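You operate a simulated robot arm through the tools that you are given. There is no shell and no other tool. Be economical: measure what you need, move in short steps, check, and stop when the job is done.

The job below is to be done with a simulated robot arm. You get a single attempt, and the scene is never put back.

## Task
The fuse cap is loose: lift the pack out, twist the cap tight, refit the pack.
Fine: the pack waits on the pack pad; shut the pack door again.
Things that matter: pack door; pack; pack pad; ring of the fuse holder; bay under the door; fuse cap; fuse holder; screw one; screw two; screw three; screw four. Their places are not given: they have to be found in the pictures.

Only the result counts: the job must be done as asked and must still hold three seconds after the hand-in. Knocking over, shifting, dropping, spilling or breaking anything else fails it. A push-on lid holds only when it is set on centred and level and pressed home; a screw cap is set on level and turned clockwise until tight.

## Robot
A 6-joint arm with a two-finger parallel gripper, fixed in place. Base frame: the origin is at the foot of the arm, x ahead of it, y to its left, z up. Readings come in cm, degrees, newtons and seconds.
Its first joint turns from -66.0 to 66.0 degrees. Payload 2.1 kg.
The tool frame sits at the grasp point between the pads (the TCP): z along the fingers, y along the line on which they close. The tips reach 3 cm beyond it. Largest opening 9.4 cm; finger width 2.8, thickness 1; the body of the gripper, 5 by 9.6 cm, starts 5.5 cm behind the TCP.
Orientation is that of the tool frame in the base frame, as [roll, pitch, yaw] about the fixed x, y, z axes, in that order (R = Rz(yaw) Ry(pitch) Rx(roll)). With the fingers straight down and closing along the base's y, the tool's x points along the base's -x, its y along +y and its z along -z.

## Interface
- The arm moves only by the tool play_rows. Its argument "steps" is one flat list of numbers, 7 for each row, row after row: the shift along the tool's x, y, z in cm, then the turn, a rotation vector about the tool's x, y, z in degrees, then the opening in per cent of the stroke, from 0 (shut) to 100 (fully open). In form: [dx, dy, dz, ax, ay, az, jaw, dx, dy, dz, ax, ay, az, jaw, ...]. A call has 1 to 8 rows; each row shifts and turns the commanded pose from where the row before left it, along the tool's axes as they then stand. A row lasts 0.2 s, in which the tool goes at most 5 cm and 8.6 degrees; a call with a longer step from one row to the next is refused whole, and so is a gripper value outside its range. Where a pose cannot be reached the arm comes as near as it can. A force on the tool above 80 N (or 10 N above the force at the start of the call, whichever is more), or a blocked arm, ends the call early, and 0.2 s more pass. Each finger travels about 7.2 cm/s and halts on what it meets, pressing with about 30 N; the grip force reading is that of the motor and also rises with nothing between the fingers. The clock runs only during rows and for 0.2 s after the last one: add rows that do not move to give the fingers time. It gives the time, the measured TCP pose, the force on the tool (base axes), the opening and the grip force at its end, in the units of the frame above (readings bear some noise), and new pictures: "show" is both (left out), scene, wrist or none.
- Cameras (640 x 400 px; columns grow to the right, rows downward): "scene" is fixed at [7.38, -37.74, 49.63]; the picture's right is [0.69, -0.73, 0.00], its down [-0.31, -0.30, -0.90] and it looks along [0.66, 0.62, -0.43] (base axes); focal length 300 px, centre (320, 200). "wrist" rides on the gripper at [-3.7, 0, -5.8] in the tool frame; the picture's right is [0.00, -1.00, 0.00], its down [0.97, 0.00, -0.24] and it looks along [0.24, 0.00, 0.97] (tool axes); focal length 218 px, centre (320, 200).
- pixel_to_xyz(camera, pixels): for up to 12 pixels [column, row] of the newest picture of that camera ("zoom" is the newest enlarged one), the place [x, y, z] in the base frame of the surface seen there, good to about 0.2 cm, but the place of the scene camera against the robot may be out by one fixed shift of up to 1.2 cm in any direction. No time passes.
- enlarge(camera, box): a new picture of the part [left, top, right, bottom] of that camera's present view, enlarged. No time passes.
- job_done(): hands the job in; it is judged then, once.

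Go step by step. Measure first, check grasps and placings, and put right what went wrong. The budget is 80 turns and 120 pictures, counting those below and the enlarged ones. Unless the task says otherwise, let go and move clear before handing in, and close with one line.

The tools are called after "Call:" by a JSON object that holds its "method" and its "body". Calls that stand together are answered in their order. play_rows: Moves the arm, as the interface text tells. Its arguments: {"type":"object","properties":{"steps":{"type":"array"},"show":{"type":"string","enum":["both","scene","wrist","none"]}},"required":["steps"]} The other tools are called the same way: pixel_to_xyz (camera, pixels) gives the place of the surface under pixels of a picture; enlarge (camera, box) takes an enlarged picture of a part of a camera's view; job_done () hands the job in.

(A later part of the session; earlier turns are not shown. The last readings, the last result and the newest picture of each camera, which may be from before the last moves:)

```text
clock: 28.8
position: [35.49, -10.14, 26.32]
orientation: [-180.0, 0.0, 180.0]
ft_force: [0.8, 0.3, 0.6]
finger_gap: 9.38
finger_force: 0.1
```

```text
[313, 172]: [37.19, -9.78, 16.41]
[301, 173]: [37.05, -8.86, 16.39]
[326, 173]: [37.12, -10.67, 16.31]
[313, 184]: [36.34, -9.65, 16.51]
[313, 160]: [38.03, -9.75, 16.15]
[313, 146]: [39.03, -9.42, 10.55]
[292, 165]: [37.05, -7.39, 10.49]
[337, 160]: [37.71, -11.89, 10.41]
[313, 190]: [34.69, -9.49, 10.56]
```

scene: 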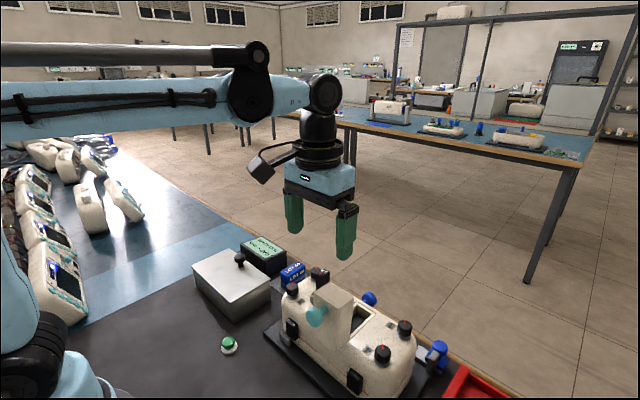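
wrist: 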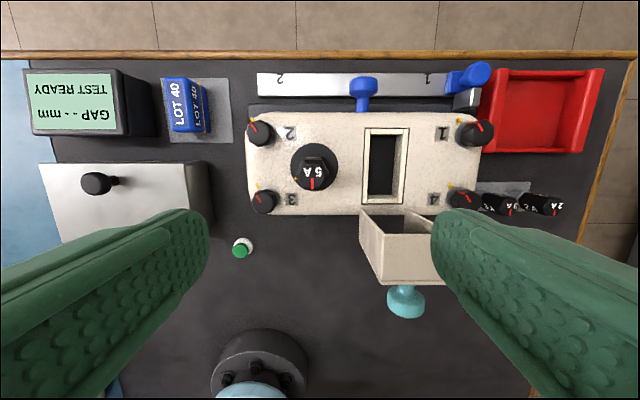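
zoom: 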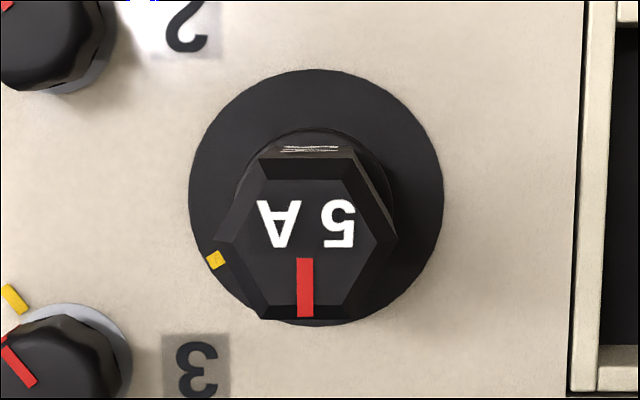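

The cap is a hexagon centred near (36.95,-9.7) with its top at 16.4 and flats facing ±x, so I'll grip with 30° yaw. Red points to -x and the yellow ring mark is about 58° clockwise. I'll position above with the yaw turned counter-clockwise by 30°.

Call:
{"method": "play_rows", "body": {"steps": [-0.7, 0.22, 2.5, 0, 0, 0, 40, -0.73, 0.22, 2.8, 0, 0, 0, 40, 0, 0, 0, 0, 0, -7.5, 40, 0, 0, 0, 0, 0, -7.5, 40, 0, 0, 0, 0, 0, -7.5, 40, 0, 0, 0, 0, 0, -7.5, 40, 0, 0, 0, 0, 0, 0, 40]}}

Call:
{"method": "enlarge", "body": {"camera": "wrist", "box": [240, 160, 400, 300]}}

```text
clock: 30.4
position: [36.66, -9.69, 20.99]
orientation: [-179.9, 0.1, -149.9]
ft_force: [-0.2, 0.3, -0.1]
finger_gap: 3.78
finger_force: 0.0
```

scene: 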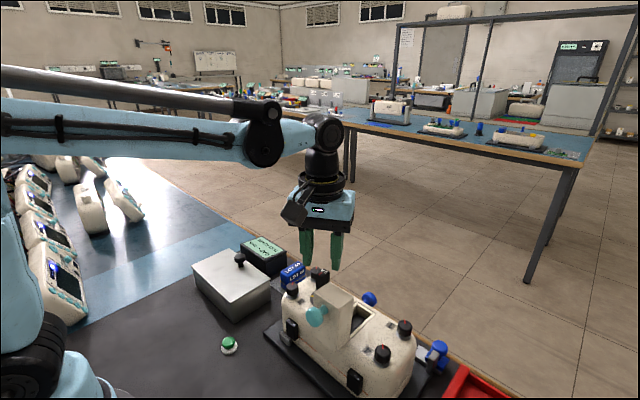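
wrist: 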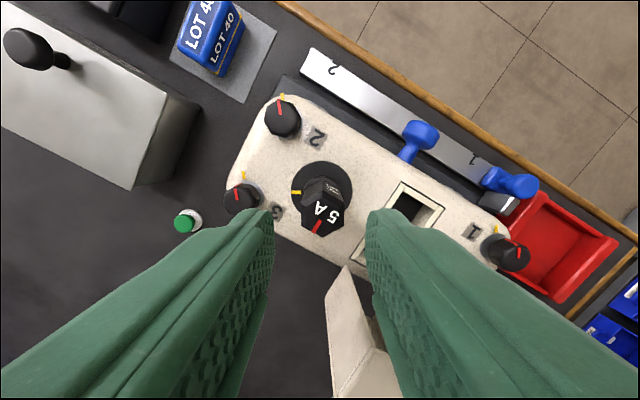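

```text
2.86 times, centred on (320, 230) of wrist
```

zoom: 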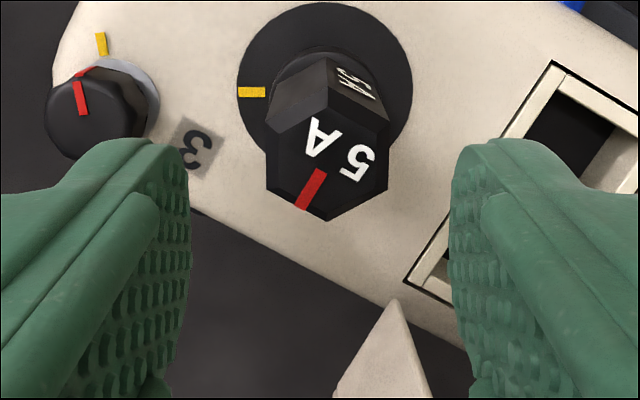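

The flats are now parallel to the pads and the cap is centred between the fingers. A quick check of the cap centre.

Call:
{"method": "pixel_to_xyz", "body": {"camera": "wrist", "pixels": [[322, 217], [322, 234], [322, 204], [304, 217], [342, 217]]}}

```text
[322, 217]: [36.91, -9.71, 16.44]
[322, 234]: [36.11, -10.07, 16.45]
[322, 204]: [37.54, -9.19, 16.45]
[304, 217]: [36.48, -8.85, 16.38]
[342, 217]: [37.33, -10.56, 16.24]
```

The cap centre is (36.88,-9.7). I'll nudge +0.2 in x, descend 5 cm, and grip.

Call:
{"method": "play_rows", "body": {"steps": [-0.17, -0.1, 2, 0, 0, 0, 40, 0, 0, 2, 0, 0, 0, 40, 0, 0, 1, 0, 0, 0, 40, 0, 0, 0, 0, 0, 0, 40, 0, 0, 0, 0, 0, 0, 0, 0, 0, 0, 0, 0, 0, 0, 0, 0, 0, 0, 0, 0, 0], "show": "wrist"}}

Call:
{"method": "enlarge", "body": {"camera": "wrist", "box": [240, 160, 400, 300]}}

```text
clock: 32.0
position: [36.73, -9.69, 16.1]
orientation: [-179.9, 0.1, -150.0]
ft_force: [5.4, -10.5, -4.5]
finger_gap: 2.11
finger_force: 30.5
```

wrist: 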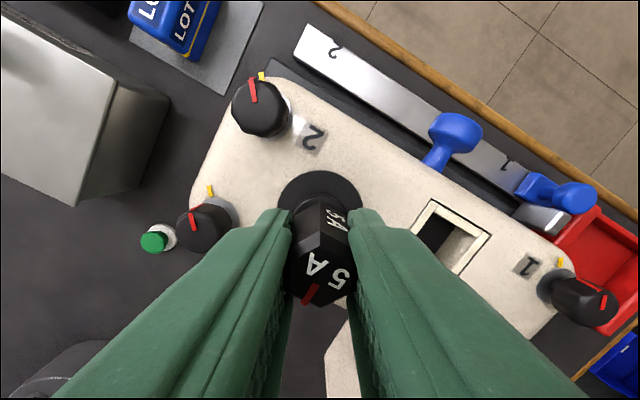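

```text
2.86 times, centred on (320, 230) of wrist
```

zoom: 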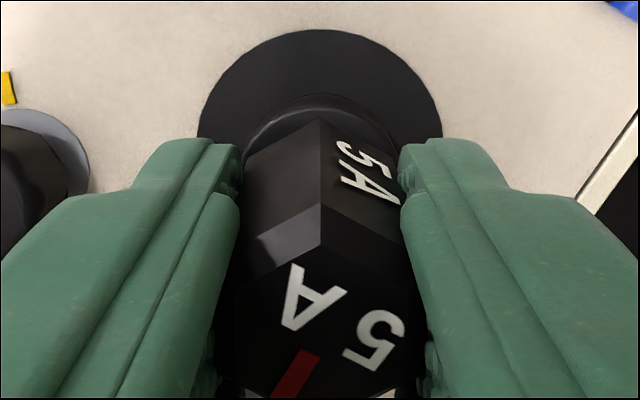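

Gripped on the flats (gap 2.11). I'll turn clockwise 48°, easing the side load slightly.

Call:
{"method": "play_rows", "body": {"steps": [0, -0.08, 0, 0, 0, 6, 0, 0, 0, 0, 0, 0, 7, 0, 0, 0, 0, 0, 0, 7, 0, 0, 0, 0, 0, 0, 7, 0, 0, 0, 0, 0, 0, 7, 0, 0, 0, 0, 0, 0, 7, 0, 0, 0, 0, 0, 0, 7, 0, 0, 0, 0, 0, 0, 0, 0]}}

Call:
{"method": "enlarge", "body": {"camera": "wrist", "box": [220, 140, 420, 320]}}

Call:
{"method": "enlarge", "body": {"camera": "scene", "box": [285, 250, 355, 320]}}

```text
clock: 33.8
position: [36.94, -9.54, 16.07]
orientation: [179.8, 0.0, 162.0]
ft_force: [2.1, 18.5, 11.0]
finger_gap: 2.21
finger_force: 30.0
```

scene: 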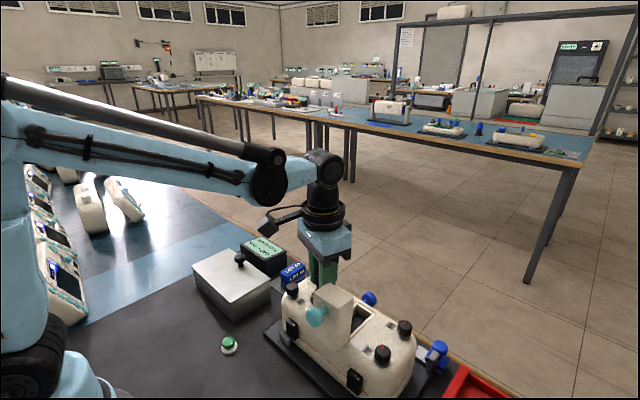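
wrist: 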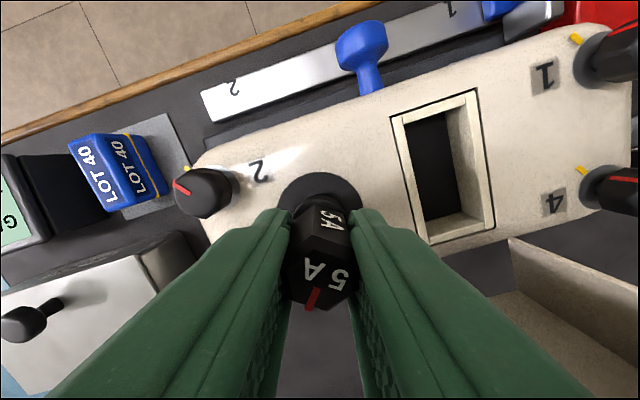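

```text
2.22 times, centred on (320, 230) of wrist
```

zoom: 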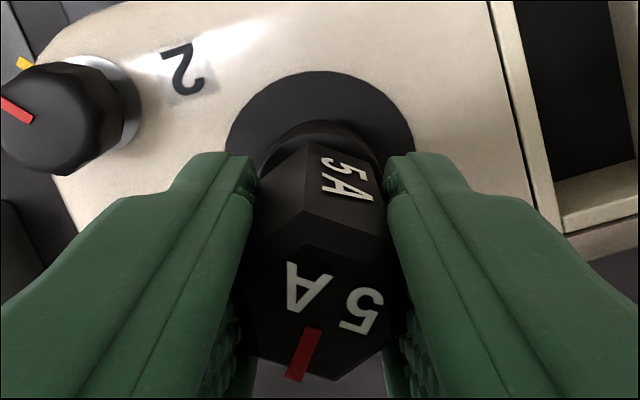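

```text
5.71 times, centred on (320, 285) of scene
```

zoom: 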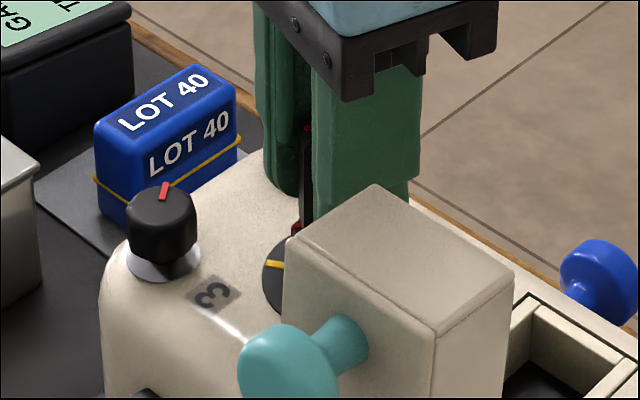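

It turned 48° with the grip still holding and the gap slightly up, so torque is building. I'll turn on another 18°.

Call:
{"method": "play_rows", "body": {"steps": [0, 0, 0, 0, 0, 6, 0, 0, 0, 0, 0, 0, 6, 0, 0, 0, 0, 0, 0, 6, 0, 0, 0, 0, 0, 0, 0, 0, 0, 0, 0, 0, 0, 0, 0], "show": "wrist"}}

Call:
{"method": "enlarge", "body": {"camera": "wrist", "box": [220, 140, 420, 320]}}

```text
clock: 35.0
position: [36.92, -9.67, 16.01]
orientation: [179.7, 0.0, 144.0]
ft_force: [5.1, 22.6, -3.9]
finger_gap: 2.37
finger_force: 30.1
```

wrist: 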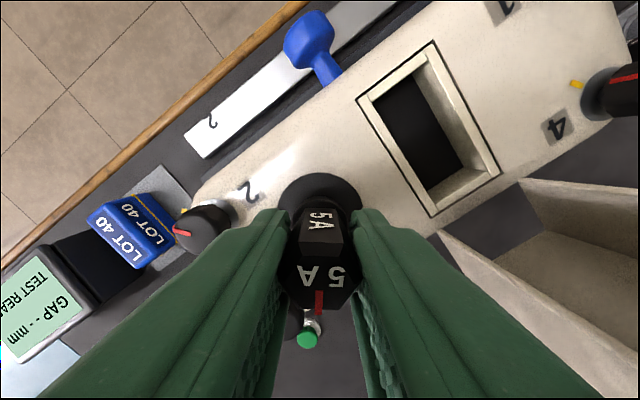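

```text
2.22 times, centred on (320, 230) of wrist
```

zoom: 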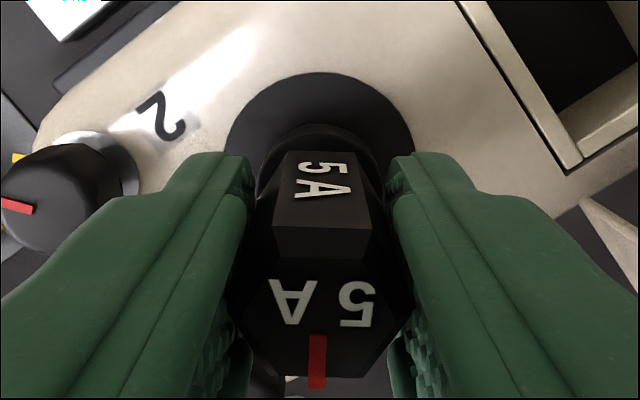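

The cap slipped about 30° relative to the pads, so it turned roughly 36°, and alignment needs about 60°. I'll open, turn back 30° to the flats, and look at the marks.

Call:
{"method": "play_rows", "body": {"steps": [0, 0, 0, 0, 0, 0, 40, 0, 0, 0, 0, 0, 0, 40, 0, 0, -2.5, 0, 0, 0, 40, 0, 0, -2.5, 0, 0, -7.5, 40, 0, 0, 0, 0, 0, -7.5, 40, 0, 0, 0, 0, 0, -7.5, 40, 0, 0, 0, 0, 0, -7.5, 40, 0, 0, 0, 0, 0, 0, 40], "show": "wrist"}}

Call:
{"method": "enlarge", "body": {"camera": "wrist", "box": [240, 150, 400, 290]}}

```text
clock: 36.8
position: [36.89, -9.79, 21.09]
orientation: [-180.0, 0.2, 174.1]
ft_force: [0.5, -0.7, 0.3]
finger_gap: 3.76
finger_force: 0.0
```

wrist: 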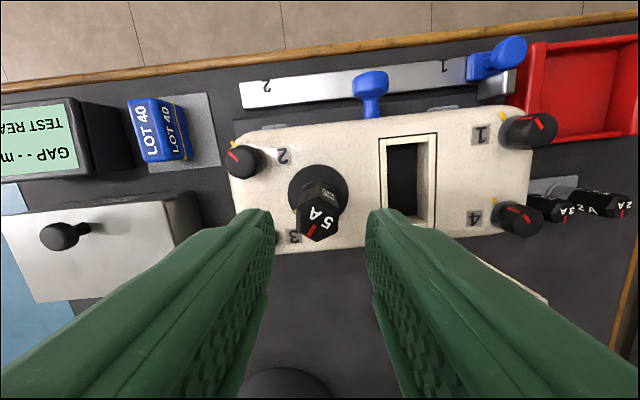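

```text
2.86 times, centred on (320, 220) of wrist
```

zoom: 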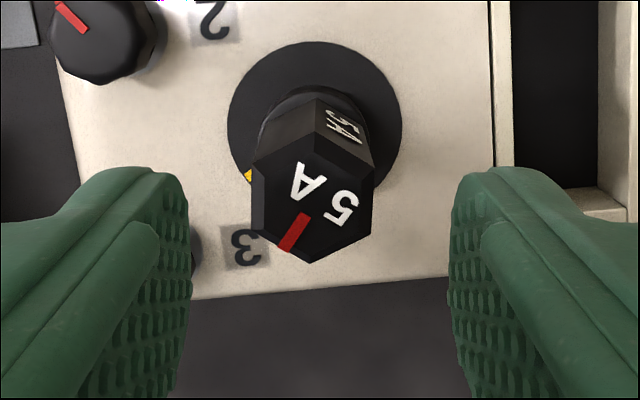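

The flats line up with the pads again; red is now about 22° short of the yellow mark at (250,177). I'll regrip with a 0.1 cm correction and turn on.

Call:
{"method": "play_rows", "body": {"steps": [0, 0.1, 2, 0, 0, 0, 40, 0, 0, 2, 0, 0, 0, 40, 0, 0, 1.2, 0, 0, 0, 40, 0, 0, 0, 0, 0, 0, 0, 0, 0, 0, 0, 0, 0, 0, 0, 0, 0, 0, 0, 0, 0], "show": "none"}}

Call:
{"method": "play_rows", "body": {"steps": [0, 0, 0, 0, 0, 5, 0, 0, 0, 0, 0, 0, 5, 0, 0, 0, 0, 0, 0, 5, 0, 0, 0, 0, 0, 0, 5, 0, 0, 0, 0, 0, 0, 0, 0], "show": "wrist"}}

Call:
{"method": "enlarge", "body": {"camera": "wrist", "box": [220, 140, 420, 320]}}

```text
clock: 38.2
position: [36.89, -9.58, 16.1]
orientation: [-179.9, 0.2, 174.0]
ft_force: [0.2, -6.1, 0.0]
finger_gap: 2.09
finger_force: 29.9
```

```text
clock: 39.4
position: [36.93, -9.51, 15.83]
orientation: [179.9, 0.1, 154.0]
ft_force: [-0.4, -5.5, 0.7]
finger_gap: 2.3
finger_force: 29.8
```

wrist: 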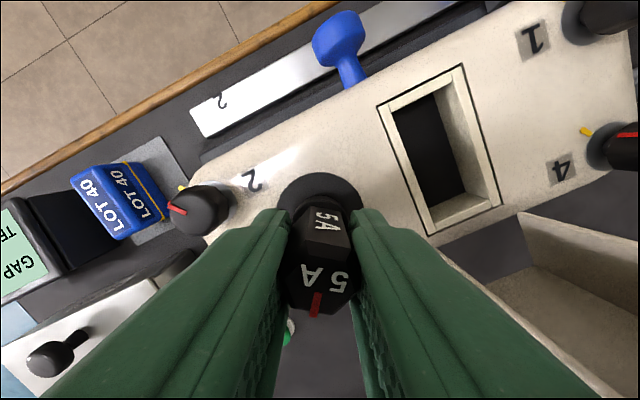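

```text
2.22 times, centred on (320, 230) of wrist
```

zoom: 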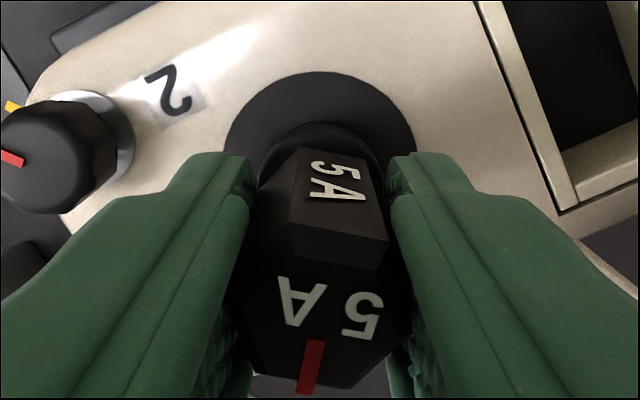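

The gap rose to 2.3 and red is back near 14° in the tool frame, so the cap barely moved that time. I'll regrip on the flats in place and look.

Call:
{"method": "play_rows", "body": {"steps": [0, 0, 0, 0, 0, 0, 34, 0, 0, 0, 0, 0, 0, 34, 0, 0, 0.0, 0, 0, -8, 34, 0, 0, 0, 0, 0, -8, 34, 0, 0, 0, 0, 0, 0, 34], "show": "wrist"}}

Call:
{"method": "enlarge", "body": {"camera": "wrist", "box": [270, 180, 370, 320]}}

Call:
{"method": "enlarge", "body": {"camera": "scene", "box": [295, 260, 345, 310]}}

```text
clock: 40.6
position: [36.97, -9.65, 15.86]
orientation: [180.0, 0.2, 170.2]
ft_force: [-0.4, 0.0, -0.3]
finger_gap: 3.19
finger_force: 0.0
```

wrist: 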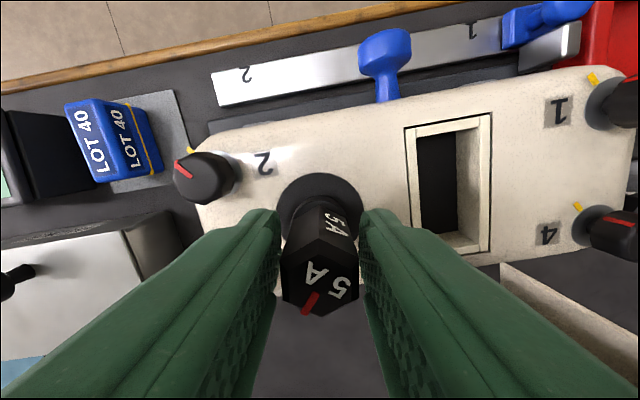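

```text
2.86 times, centred on (320, 250) of wrist
```

zoom: 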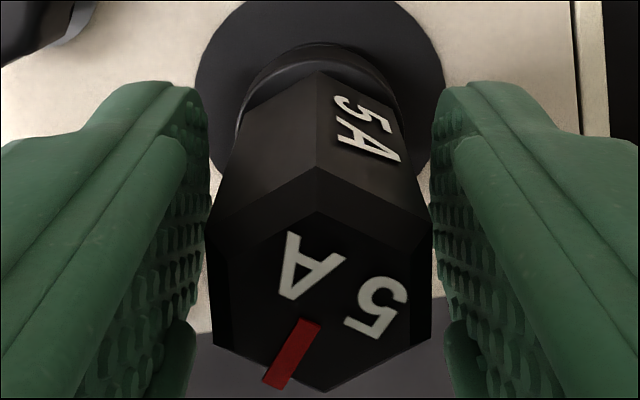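

```text
8.00 times, centred on (320, 285) of scene
```

zoom: 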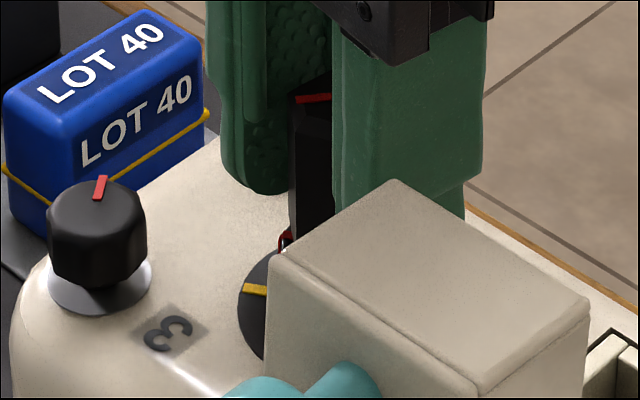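

The pads sit square on the flats. I'll grip with a slight downward bias and turn slowly in small steps.

Call:
{"method": "play_rows", "body": {"steps": [0, 0, 0, 0, 0, 0, 0, 0, 0, 0, 0, 0, 0, 0, 0, 0, 0.1, 0, 0, 0, 0, 0, 0, 0, 0, 0, 3, 0, 0, 0, 0, 0, 0, 3, 0, 0, 0, 0, 0, 0, 3, 0, 0, 0, 0, 0, 0, 3, 0, 0, 0, 0, 0, 0, 0, 0], "show": "wrist"}}

Call:
{"method": "enlarge", "body": {"camera": "wrist", "box": [270, 180, 370, 320]}}

```text
clock: 42.4
position: [36.88, -9.51, 15.88]
orientation: [179.9, 0.1, 158.0]
ft_force: [1.0, 9.7, 0.7]
finger_gap: 2.27
finger_force: 30.2
```

wrist: 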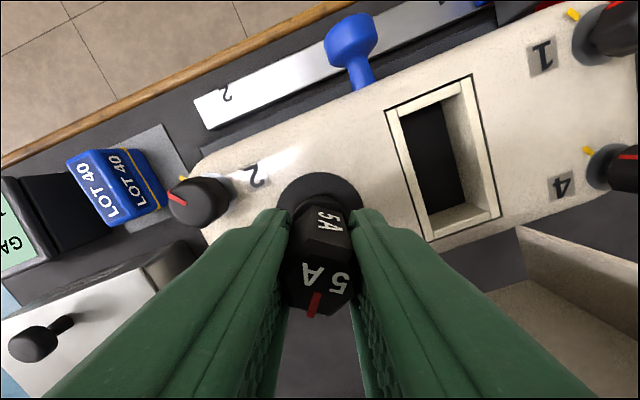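

```text
2.86 times, centred on (320, 250) of wrist
```

zoom: 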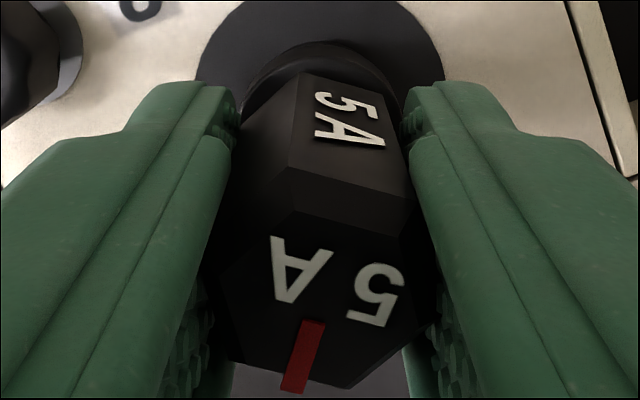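

Slipped again. I'll back off and measure the cap angle precisely from above.

Call:
{"method": "play_rows", "body": {"steps": [0, 0, 0, 0, 0, 0, 40, 0, 0, 0, 0, 0, 0, 40, 0, 0, -2.5, 0, 0, -8, 40, 0, 0, -2.5, 0, 0, -8, 40, 2, 0, -4, 0, 0, -6, 40, 2, 0, -4, 0, 0, 0, 40, 0, 0, 0, 0, 0, 0, 100, 0, 0, 0, 0, 0, 0, 100]}}

Call:
{"method": "enlarge", "body": {"camera": "wrist", "box": [280, 110, 360, 190]}}

Call:
{"method": "enlarge", "body": {"camera": "scene", "box": [295, 255, 355, 315]}}

```text
clock: 44.2
position: [32.74, -9.4, 28.68]
orientation: [-180.0, 0.1, -179.9]
ft_force: [0.3, -1.3, -0.3]
finger_gap: 9.4
finger_force: 0.1
```

scene: 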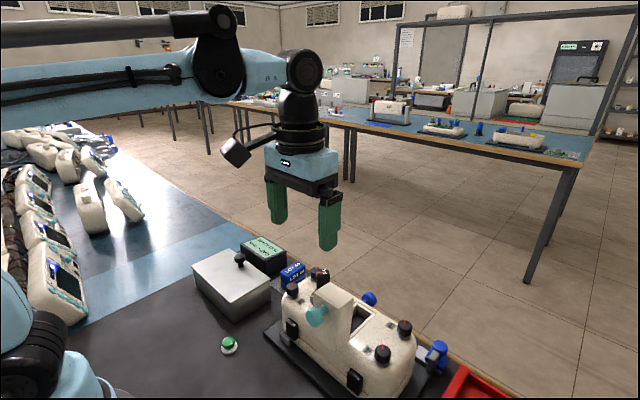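
wrist: 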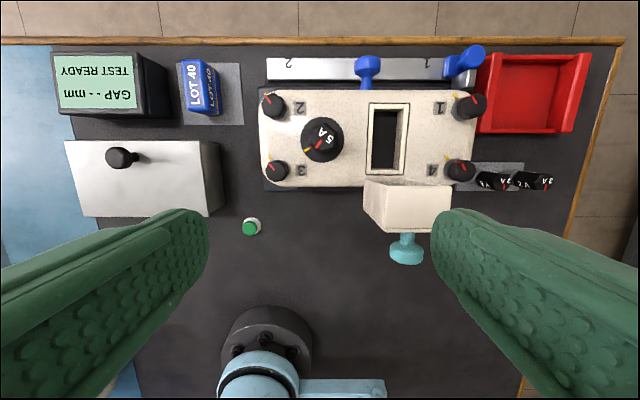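

```text
5.00 times, centred on (320, 150) of wrist
```

zoom: 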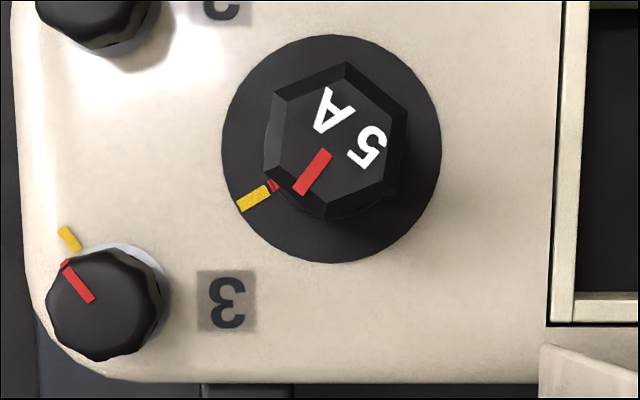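

```text
6.67 times, centred on (325, 285) of scene
```

zoom: 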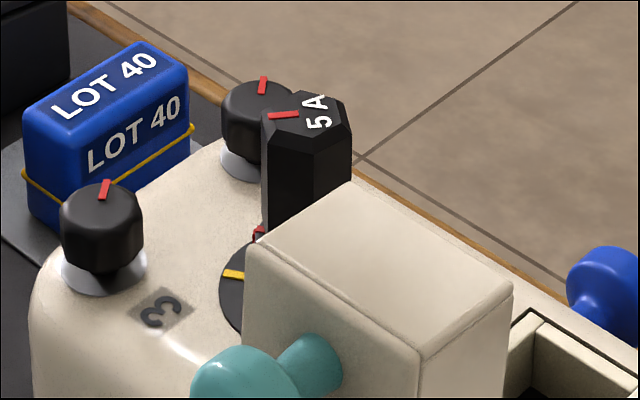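

The cap's lower red mark at zoom (272,186) now appears in line with the yellow ring mark at (253,197), which agrees with the hard stop. I'll zoom closer to confirm.

Call:
{"method": "enlarge", "body": {"camera": "wrist", "box": [300, 115, 345, 165]}}

Call:
{"method": "enlarge", "body": {"camera": "scene", "box": [312, 262, 342, 302]}}

```text
8.00 times, centred on (322, 140) of wrist
```

zoom: 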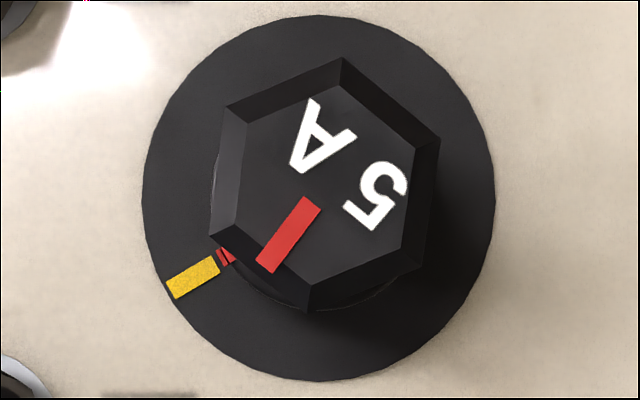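

```text
10.00 times, centred on (327, 282) of scene
```

zoom: 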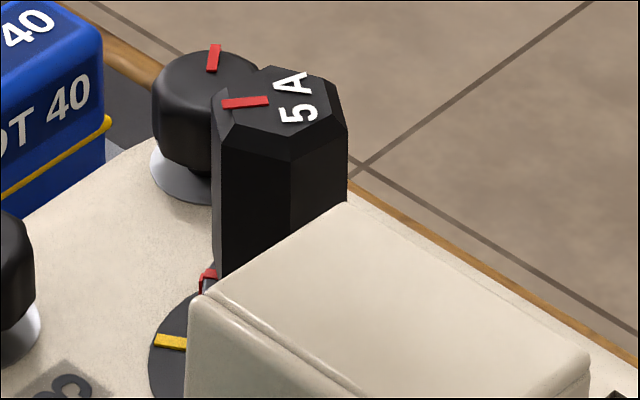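

The cap's flange mark is in line with the yellow mark (both about 32° below left), and it hit a firm stop, so the cap is tight. Now I'll fetch the pack, moving above the pad.

Call:
{"method": "play_rows", "body": {"steps": [-2.9, 3.92, 0, 0, 0, 0, 48, -2.9, 3.92, 0, 0, 0, 0, 48, -2.9, 3.92, 0, 0, 0, 0, 48, -2.9, 3.92, 0, 0, 0, 0, 48, 0, 0, 4.5, 0, 0, 0, 48, 0, 0, 4.5, 0, 0, 0, 48, 0, 0, 4.5, 0, 0, 0, 48, 0, 0, 0, 0, 0, 0, 48], "show": "wrist"}}

Call:
{"method": "pixel_to_xyz", "body": {"camera": "wrist", "pixels": [[320, 230], [320, 200], [320, 180], [310, 210], [335, 210]]}}

```text
clock: 46.0
position: [44.68, 6.43, 15.15]
orientation: [180.0, 0.0, 179.9]
ft_force: [0.0, 0.1, -0.7]
finger_gap: 4.51
finger_force: 0.0
```

wrist: 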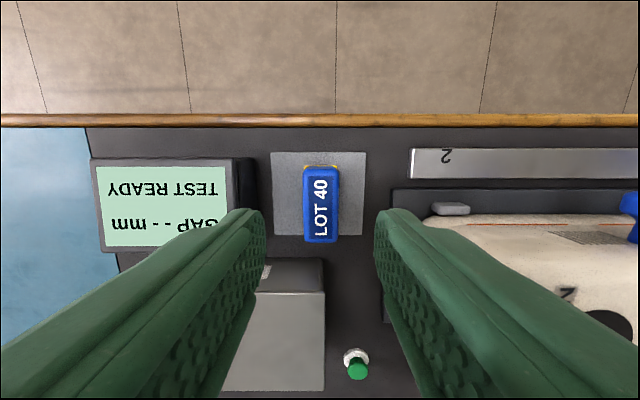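

```text
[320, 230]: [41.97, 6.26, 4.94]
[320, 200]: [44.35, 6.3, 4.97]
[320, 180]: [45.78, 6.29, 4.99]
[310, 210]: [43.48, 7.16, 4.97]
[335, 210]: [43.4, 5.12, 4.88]
```

The pack top is at z 4.95 and centred at y≈6.2. I'll descend to the same grip height as before and close.

Call:
{"method": "play_rows", "body": {"steps": [0.25, -0.2, 3, 0, 0, 0, 48, 0, 0, 3, 0, 0, 0, 48, 0, 0, 2, 0, 0, 0, 48, 0, 0, 1.2, 0, 0, 0, 48, 0, 0, 0, 0, 0, 0, 48, 0, 0, 0, 0, 0, 0, 0, 0, 0, 0, 0, 0, 0, 0, 0, 0, 0, 0, 0, 0, 0], "show": "wrist"}}

```text
clock: 47.8
position: [44.48, 5.82, 6.02]
orientation: [-179.9, 0.1, 180.0]
ft_force: [-0.3, -0.8, -0.1]
finger_gap: 2.74
finger_force: 29.4
```

wrist: 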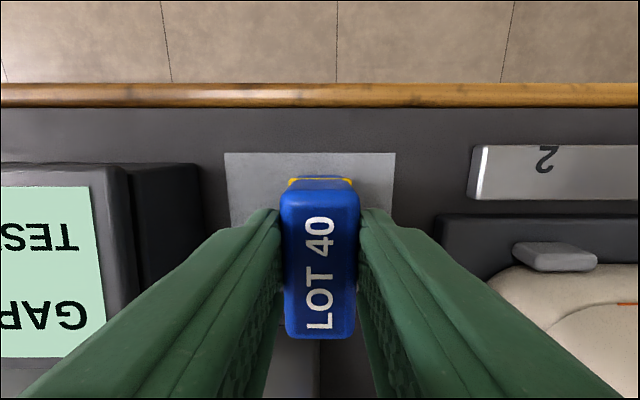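

Gripped again (gap 2.74). I'll lift and carry it back above the bay at a safe height.

Call:
{"method": "play_rows", "body": {"steps": [0, 0, -3, 0, 0, 0, 0, 0, 0, -4.5, 0, 0, 0, 0, 0, 0, -4.5, 0, 0, 0, 0, 0, 0, -4.5, 0, 0, 0, 0, 0, 0, -4.5, 0, 0, 0, 0, 0, 0, 0, 0, 0, 0, 0], "show": "none"}}

Call:
{"method": "play_rows", "body": {"steps": [1.0, -4.5, 0, 0, 0, 0, 0, 1.1, -4.5, 0, 0, 0, 0, 0, 1.1, -4.5, 0, 0, 0, 0, 0, 1.1, -4.5, 0, 0, 0, 0, 0, 1.1, -4.5, 0, 0, 0, 0, 0, 1.0, 0, 0, 0, 0, 0, 0, 0, 0, 0, 0, 0, 0, 0]}}

Call:
{"method": "enlarge", "body": {"camera": "wrist", "box": [260, 120, 400, 220]}}

```text
clock: 49.2
position: [44.37, 5.99, 27.18]
orientation: [-180.0, 0.0, -180.0]
ft_force: [0.0, 0.4, -1.3]
finger_gap: 2.72
finger_force: 29.8
```

```text
clock: 50.8
position: [37.95, -16.59, 26.94]
orientation: [-180.0, 0.1, -179.9]
ft_force: [-0.2, 0.9, -1.7]
finger_gap: 2.72
finger_force: 30.0
```

scene: 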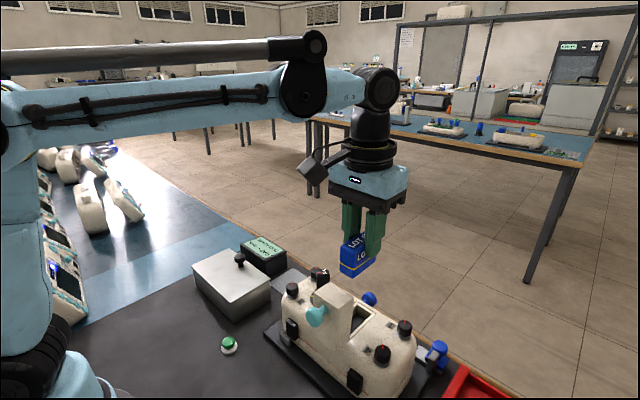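
wrist: 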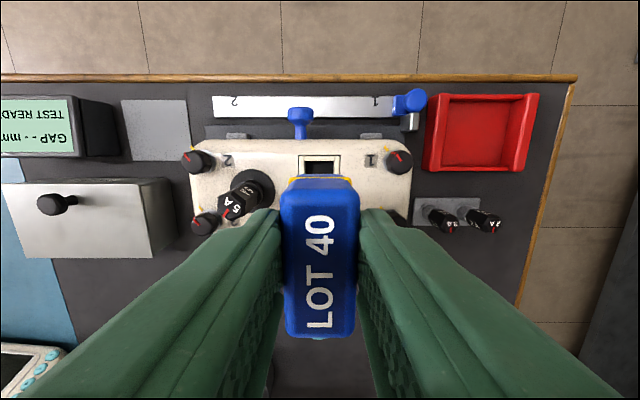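

```text
4.00 times, centred on (330, 170) of wrist
```

zoom: 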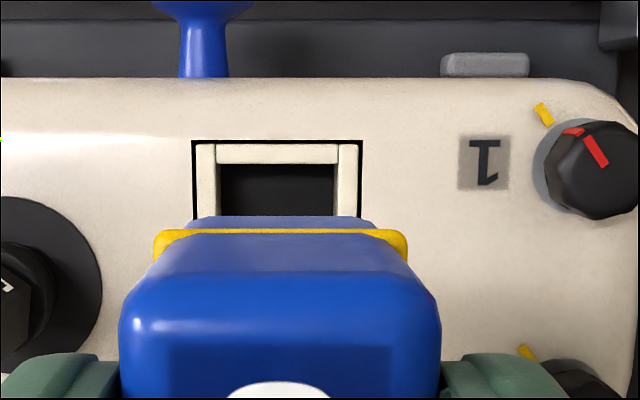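

The pack is in line with the bay sideways (yellow collar centre about col 281, bay centre about col 279 in the zoom). I'll check the numbers.

Call:
{"method": "pixel_to_xyz", "body": {"camera": "zoom", "pixels": [[206, 180], [348, 180], [279, 153], [279, 190], [160, 238], [403, 238], [281, 225], [281, 240]]}}

```text
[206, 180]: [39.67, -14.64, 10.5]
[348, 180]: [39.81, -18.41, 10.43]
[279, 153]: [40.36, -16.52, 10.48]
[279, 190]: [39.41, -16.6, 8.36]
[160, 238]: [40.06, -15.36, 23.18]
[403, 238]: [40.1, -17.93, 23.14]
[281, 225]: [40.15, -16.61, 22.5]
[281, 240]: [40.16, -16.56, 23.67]
```

Offsets are within 0.1 cm. I'll descend until the pack bottom is just above the rim, then look.

Call:
{"method": "play_rows", "body": {"steps": [0.05, 0, 3, 0, 0, 0, 0, 0, 0, 3, 0, 0, 0, 0, 0, 0, 2.5, 0, 0, 0, 0, 0, 0, 1.2, 0, 0, 0, 0, 0, 0, 0, 0, 0, 0, 0]}}

Call:
{"method": "enlarge", "body": {"camera": "scene", "box": [310, 260, 400, 340]}}

Call:
{"method": "enlarge", "body": {"camera": "wrist", "box": [260, 130, 380, 220]}}

```text
clock: 52.0
position: [37.91, -16.26, 17.35]
orientation: [-180.0, 0.1, 180.0]
ft_force: [-0.3, -0.1, -1.2]
finger_gap: 2.75
finger_force: 29.8
```

scene: 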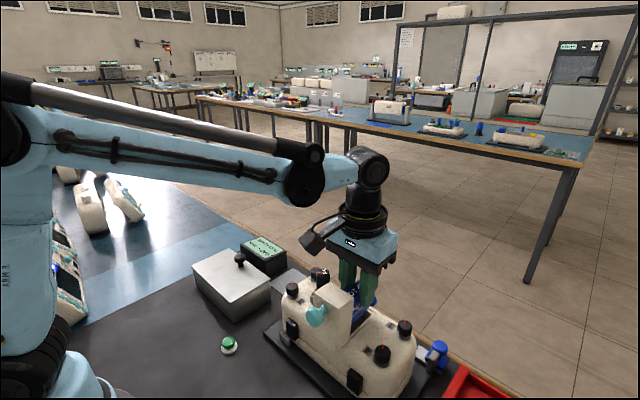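
wrist: 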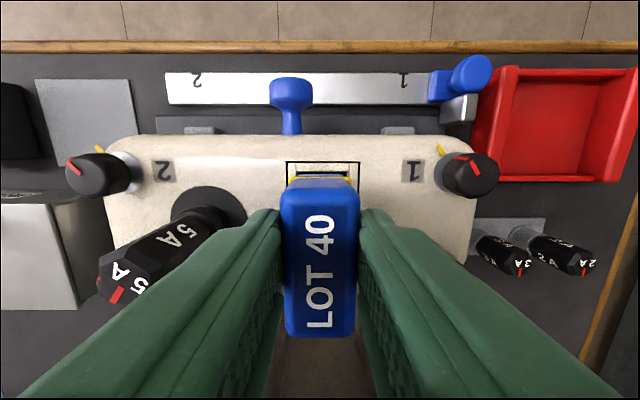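

```text
5.00 times, centred on (355, 300) of scene
```

zoom: 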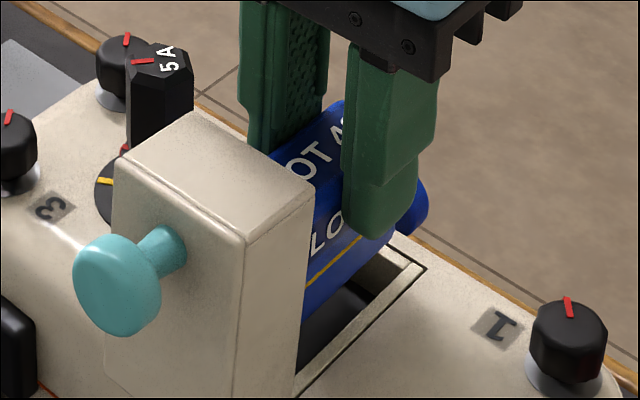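

```text
4.44 times, centred on (320, 175) of wrist
```

zoom: 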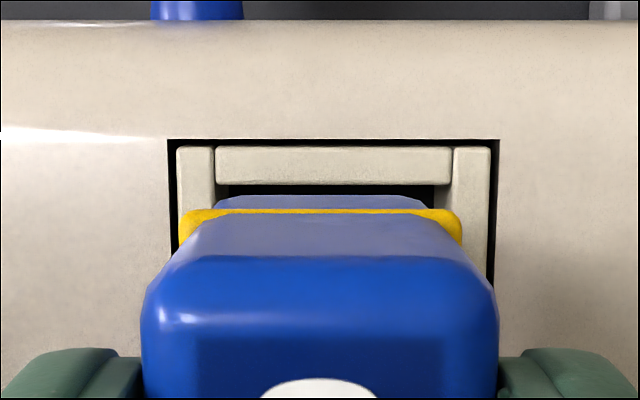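

The TCP drifted to y=-16.26 on descent, and in the zoom the collar centre (321) sits left of the bay frame centre (333). I'll shift y by -0.2 and check again.

Call:
{"method": "play_rows", "body": {"steps": [0, -0.2, 0.2, 0, 0, 0, 0, 0, 0, 0, 0, 0, 0, 0], "show": "wrist"}}

Call:
{"method": "enlarge", "body": {"camera": "wrist", "box": [260, 130, 380, 220]}}

Call:
{"method": "pixel_to_xyz", "body": {"camera": "zoom", "pixels": [[325, 165], [325, 200], [325, 215], [200, 170], [475, 170], [190, 225], [452, 225], [325, 185]]}}

```text
clock: 52.6
position: [37.83, -16.58, 17.17]
orientation: [-180.0, 0.1, 180.0]
ft_force: [0.3, -0.4, -1.4]
finger_gap: 2.72
finger_force: 29.7
```

wrist: 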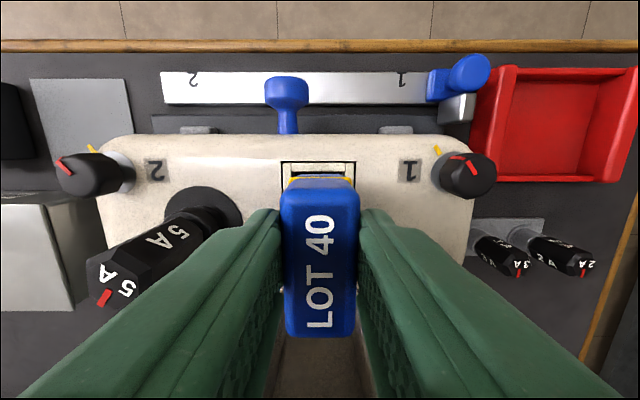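

```text
4.44 times, centred on (320, 175) of wrist
```

zoom: 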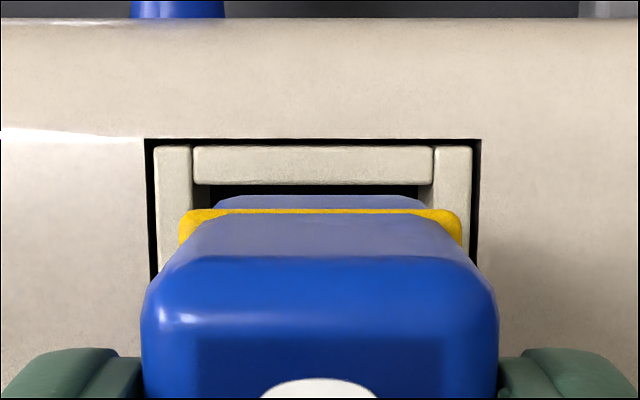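

```text
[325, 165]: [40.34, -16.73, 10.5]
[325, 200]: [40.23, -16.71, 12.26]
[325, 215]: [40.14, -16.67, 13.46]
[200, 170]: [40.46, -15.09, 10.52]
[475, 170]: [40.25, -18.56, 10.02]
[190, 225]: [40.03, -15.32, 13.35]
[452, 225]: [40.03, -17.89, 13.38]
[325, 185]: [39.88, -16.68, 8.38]
```

That slightly overshot, so I'll move y back +0.08 and lower in small steps while watching forces.

Call:
{"method": "play_rows", "body": {"steps": [0.03, 0.08, 0.4, 0, 0, 0, 0, 0, 0, 0.3, 0, 0, 0, 0, 0, 0, 0.3, 0, 0, 0, 0, 0, 0, 0.2, 0, 0, 0, 0, 0, 0, 0, 0, 0, 0, 0], "show": "wrist"}}

Call:
{"method": "enlarge", "body": {"camera": "wrist", "box": [260, 130, 380, 220]}}

```text
clock: 53.8
position: [37.79, -16.43, 16.0]
orientation: [-180.0, 0.1, 180.0]
ft_force: [0.0, 0.9, -1.8]
finger_gap: 2.71
finger_force: 30.1
```

wrist: 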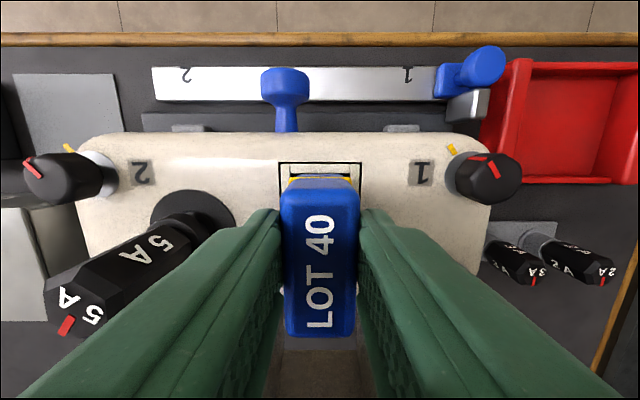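

```text
4.44 times, centred on (320, 175) of wrist
```

zoom: 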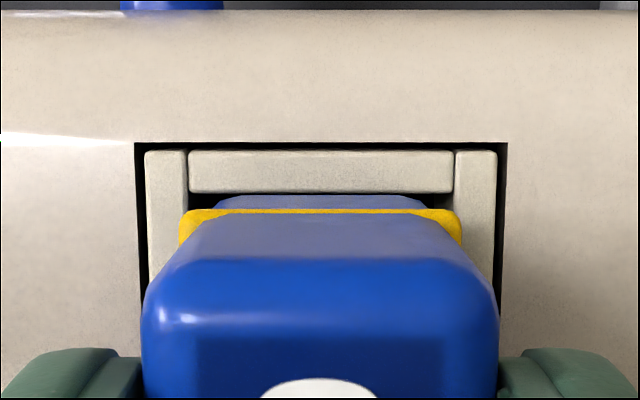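

Now centred (frame 135–507, collar 180–462) with no contact force. I'll continue down.

Call:
{"method": "play_rows", "body": {"steps": [0, 0, 0.3, 0, 0, 0, 0, 0, 0, 0.3, 0, 0, 0, 0, 0, 0, 0.3, 0, 0, 0, 0, 0, 0, 0.2, 0, 0, 0, 0, 0, 0, 0, 0, 0, 0, 0], "show": "wrist"}}

Call:
{"method": "enlarge", "body": {"camera": "wrist", "box": [260, 130, 380, 220]}}

```text
clock: 55.0
position: [37.86, -16.53, 14.74]
orientation: [179.9, 0.1, -180.0]
ft_force: [0.3, -0.3, -1.2]
finger_gap: 2.72
finger_force: 30.1
```

wrist: 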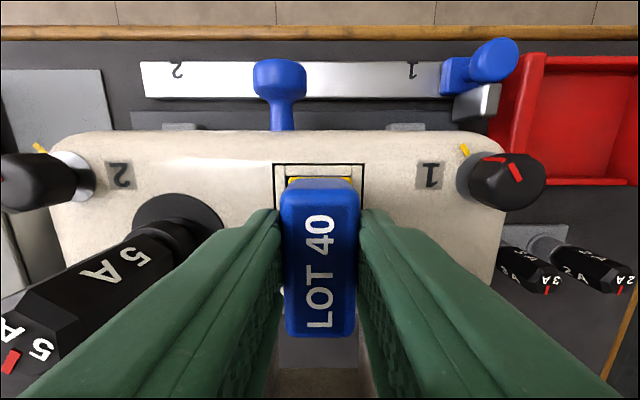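

```text
4.44 times, centred on (320, 175) of wrist
```

zoom: 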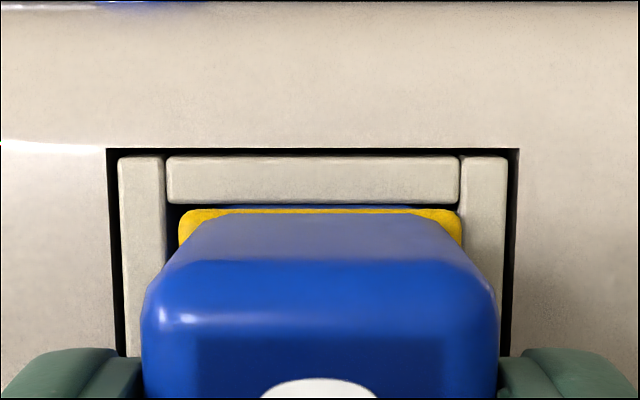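

The pack is slightly right of centre (opening 165–460, collar 180–462). I'll shift y by +0.08 and continue down.

Call:
{"method": "play_rows", "body": {"steps": [0, 0.08, 0.1, 0, 0, 0, 0, 0, 0, 0.2, 0, 0, 0, 0, 0, 0, 0.2, 0, 0, 0, 0, 0, 0, 0, 0, 0, 0, 0], "show": "wrist"}}

Call:
{"method": "enlarge", "body": {"camera": "wrist", "box": [260, 130, 380, 220]}}

```text
clock: 56.0
position: [37.79, -16.49, 14.23]
orientation: [179.9, -0.1, 180.0]
ft_force: [-13.5, -1.6, 0.1]
finger_gap: 2.74
finger_force: 30.3
```

wrist: 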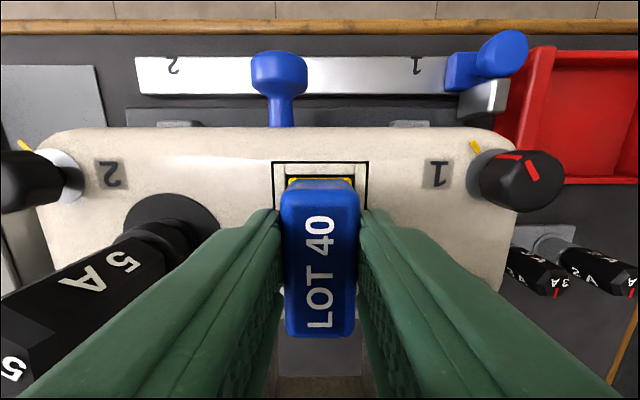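

```text
4.44 times, centred on (320, 175) of wrist
```

zoom: 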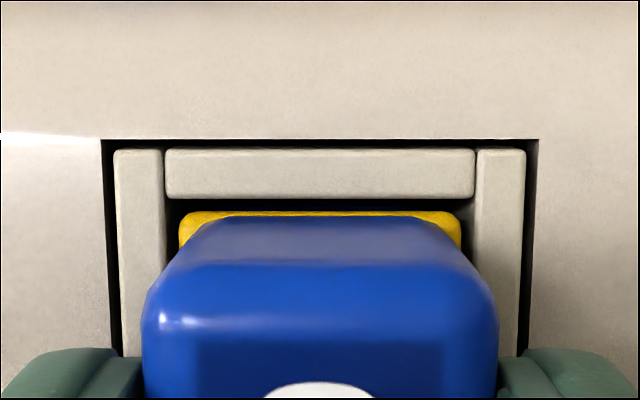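

There's a -13.5 N force in x, so the pack is rubbing the back wall. I'll ease back 0.1 cm in x and continue down to the seat.

Call:
{"method": "play_rows", "body": {"steps": [0.12, 0, 0, 0, 0, 0, 0, 0, 0, 0.15, 0, 0, 0, 0, 0, 0, 0.15, 0, 0, 0, 0, 0, 0, 0, 0, 0, 0, 0], "show": "none"}}

```text
clock: 57.0
position: [37.7, -16.58, 14.11]
orientation: [-180.0, 0.2, -179.8]
ft_force: [0.8, 0.1, 21.8]
finger_gap: 2.73
finger_force: 29.7
```

A 22 N upward reaction at z 14.11 is the expected seat. I'll release, rise, and check the pack's height.

Call:
{"method": "play_rows", "body": {"steps": [0, 0, 0.1, 0, 0, 0, 0, 0, 0, 0, 0, 0, 0, 20, 0, 0, 0, 0, 0, 0, 45, 0, 0, 0, 0, 0, 0, 45, 0, 0, -2.5, 0, 0, 0, 45, 0, 0, -4, 0, 0, 0, 45, 0, 0, -4.5, 0, 0, 0, 45, 0, 0, 0, 0, 0, 0, 45]}}

Call:
{"method": "enlarge", "body": {"camera": "wrist", "box": [260, 140, 380, 260]}}

Call:
{"method": "enlarge", "body": {"camera": "scene", "box": [280, 260, 420, 360]}}

Call:
{"method": "pixel_to_xyz", "body": {"camera": "wrist", "pixels": [[320, 195], [320, 220], [320, 240]]}}

```text
clock: 58.8
position: [37.6, -16.55, 25.25]
orientation: [-180.0, 0.1, 180.0]
ft_force: [0.1, -0.9, -1.2]
finger_gap: 4.22
finger_force: 0.0
```

scene: 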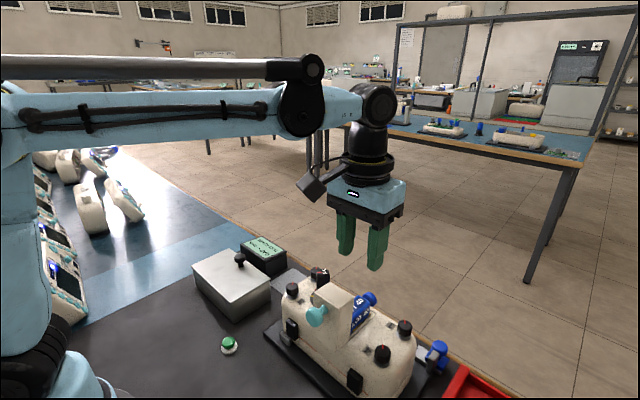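
wrist: 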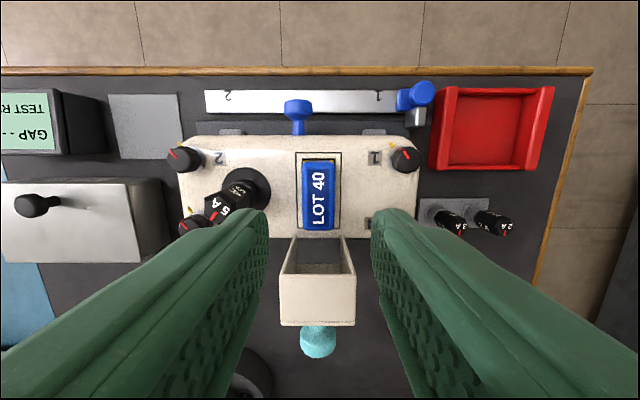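

```text
3.33 times, centred on (320, 200) of wrist
```

zoom: 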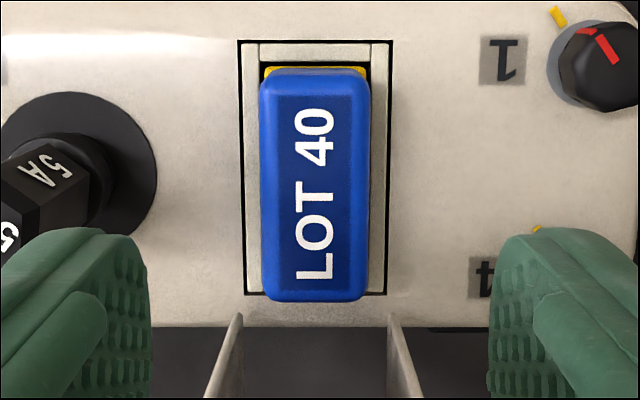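

```text
4.00 times, centred on (350, 310) of scene
```

zoom: 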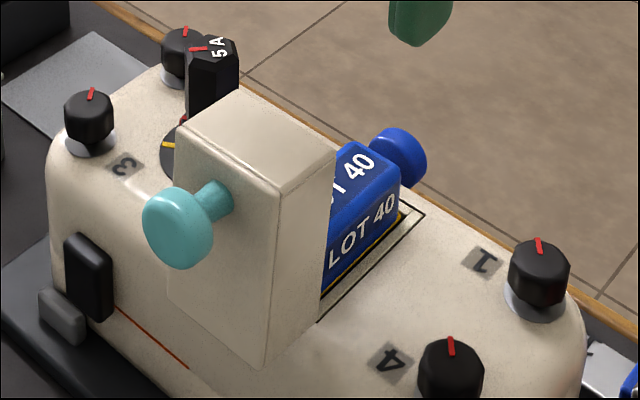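

```text
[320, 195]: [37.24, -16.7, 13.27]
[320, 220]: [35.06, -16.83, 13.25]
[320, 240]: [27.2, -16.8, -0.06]
```

The pack is seated again (top z 13.25 against 13.2 originally). Now for the door: I'll measure the knob and the open door's position.

Call:
{"method": "pixel_to_xyz", "body": {"camera": "wrist", "pixels": [[318, 330], [318, 340], [318, 352], [318, 300], [318, 320], [285, 300], [352, 300], [318, 285]]}}

Call:
{"method": "pixel_to_xyz", "body": {"camera": "scene", "pixels": [[314, 315], [318, 314], [333, 310], [300, 340], [325, 285], [348, 298]]}}

```text
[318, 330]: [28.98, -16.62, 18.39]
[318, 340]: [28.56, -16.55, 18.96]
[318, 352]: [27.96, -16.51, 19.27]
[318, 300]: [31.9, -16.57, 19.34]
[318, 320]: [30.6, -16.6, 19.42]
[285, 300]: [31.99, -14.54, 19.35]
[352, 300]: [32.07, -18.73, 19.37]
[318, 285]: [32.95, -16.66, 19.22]
```

```text
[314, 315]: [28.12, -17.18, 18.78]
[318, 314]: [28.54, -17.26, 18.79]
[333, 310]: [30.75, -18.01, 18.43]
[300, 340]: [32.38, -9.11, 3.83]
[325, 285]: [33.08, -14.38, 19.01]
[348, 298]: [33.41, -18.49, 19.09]
```

The fit gives a hinge near (33.1,11.4), the door at 90°, and the knob head centre near (28.5,-16.6,17.85). I'll back up, raise, and tilt the tool to 60° above the knob.

Call:
{"method": "play_rows", "body": {"steps": [3.5, 0, -2, 0, 0, 0, 50, 3.5, 0, -2, 0, 0, 0, 50, 3.6, 0, -2, 0, 0, 0, 50, 0, 0, 0, 0, -7.5, 0, 50, 0, 0, 0, 0, -7.5, 0, 50, 0, 0, 0, 0, -7.5, 0, 50, 0, 0, 0, 0, -7.5, 0, 50], "show": "none"}}

Call:
{"method": "play_rows", "body": {"steps": [0, 0, 0, 0, -7.5, 0, 50, 0, 0, 0, 0, -7.5, 0, 50, 0, 0, 0, 0, -7.5, 0, 50, 0, 0, 0, 0, -7.5, 0, 50, 0, 0, 0, 0, 0, 0, 50, 0, 0, 0, 0, 0, 0, 50]}}

```text
clock: 60.4
position: [26.91, -16.52, 31.05]
orientation: [179.9, 30.2, -179.9]
ft_force: [0.5, -0.5, 0.0]
finger_gap: 4.66
finger_force: 0.1
```

```text
clock: 61.8
position: [26.97, -16.47, 30.94]
orientation: [180.0, 60.0, -179.9]
ft_force: [0.1, -0.3, -0.6]
finger_gap: 4.71
finger_force: 0.1
```

scene: 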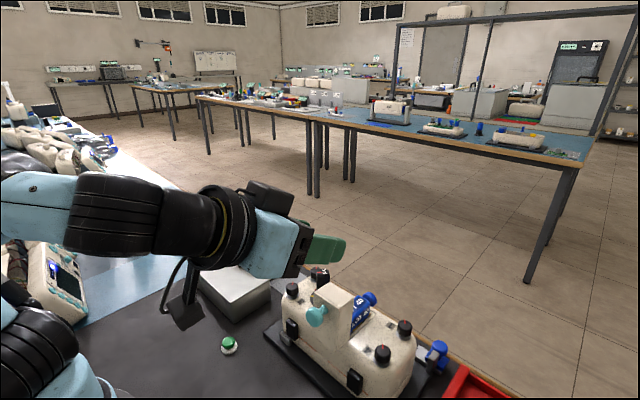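
wrist: 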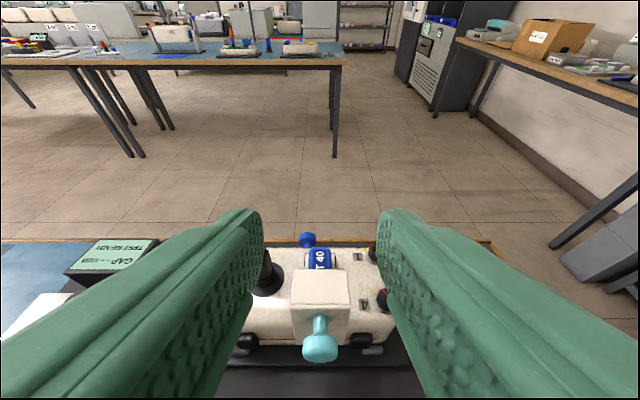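

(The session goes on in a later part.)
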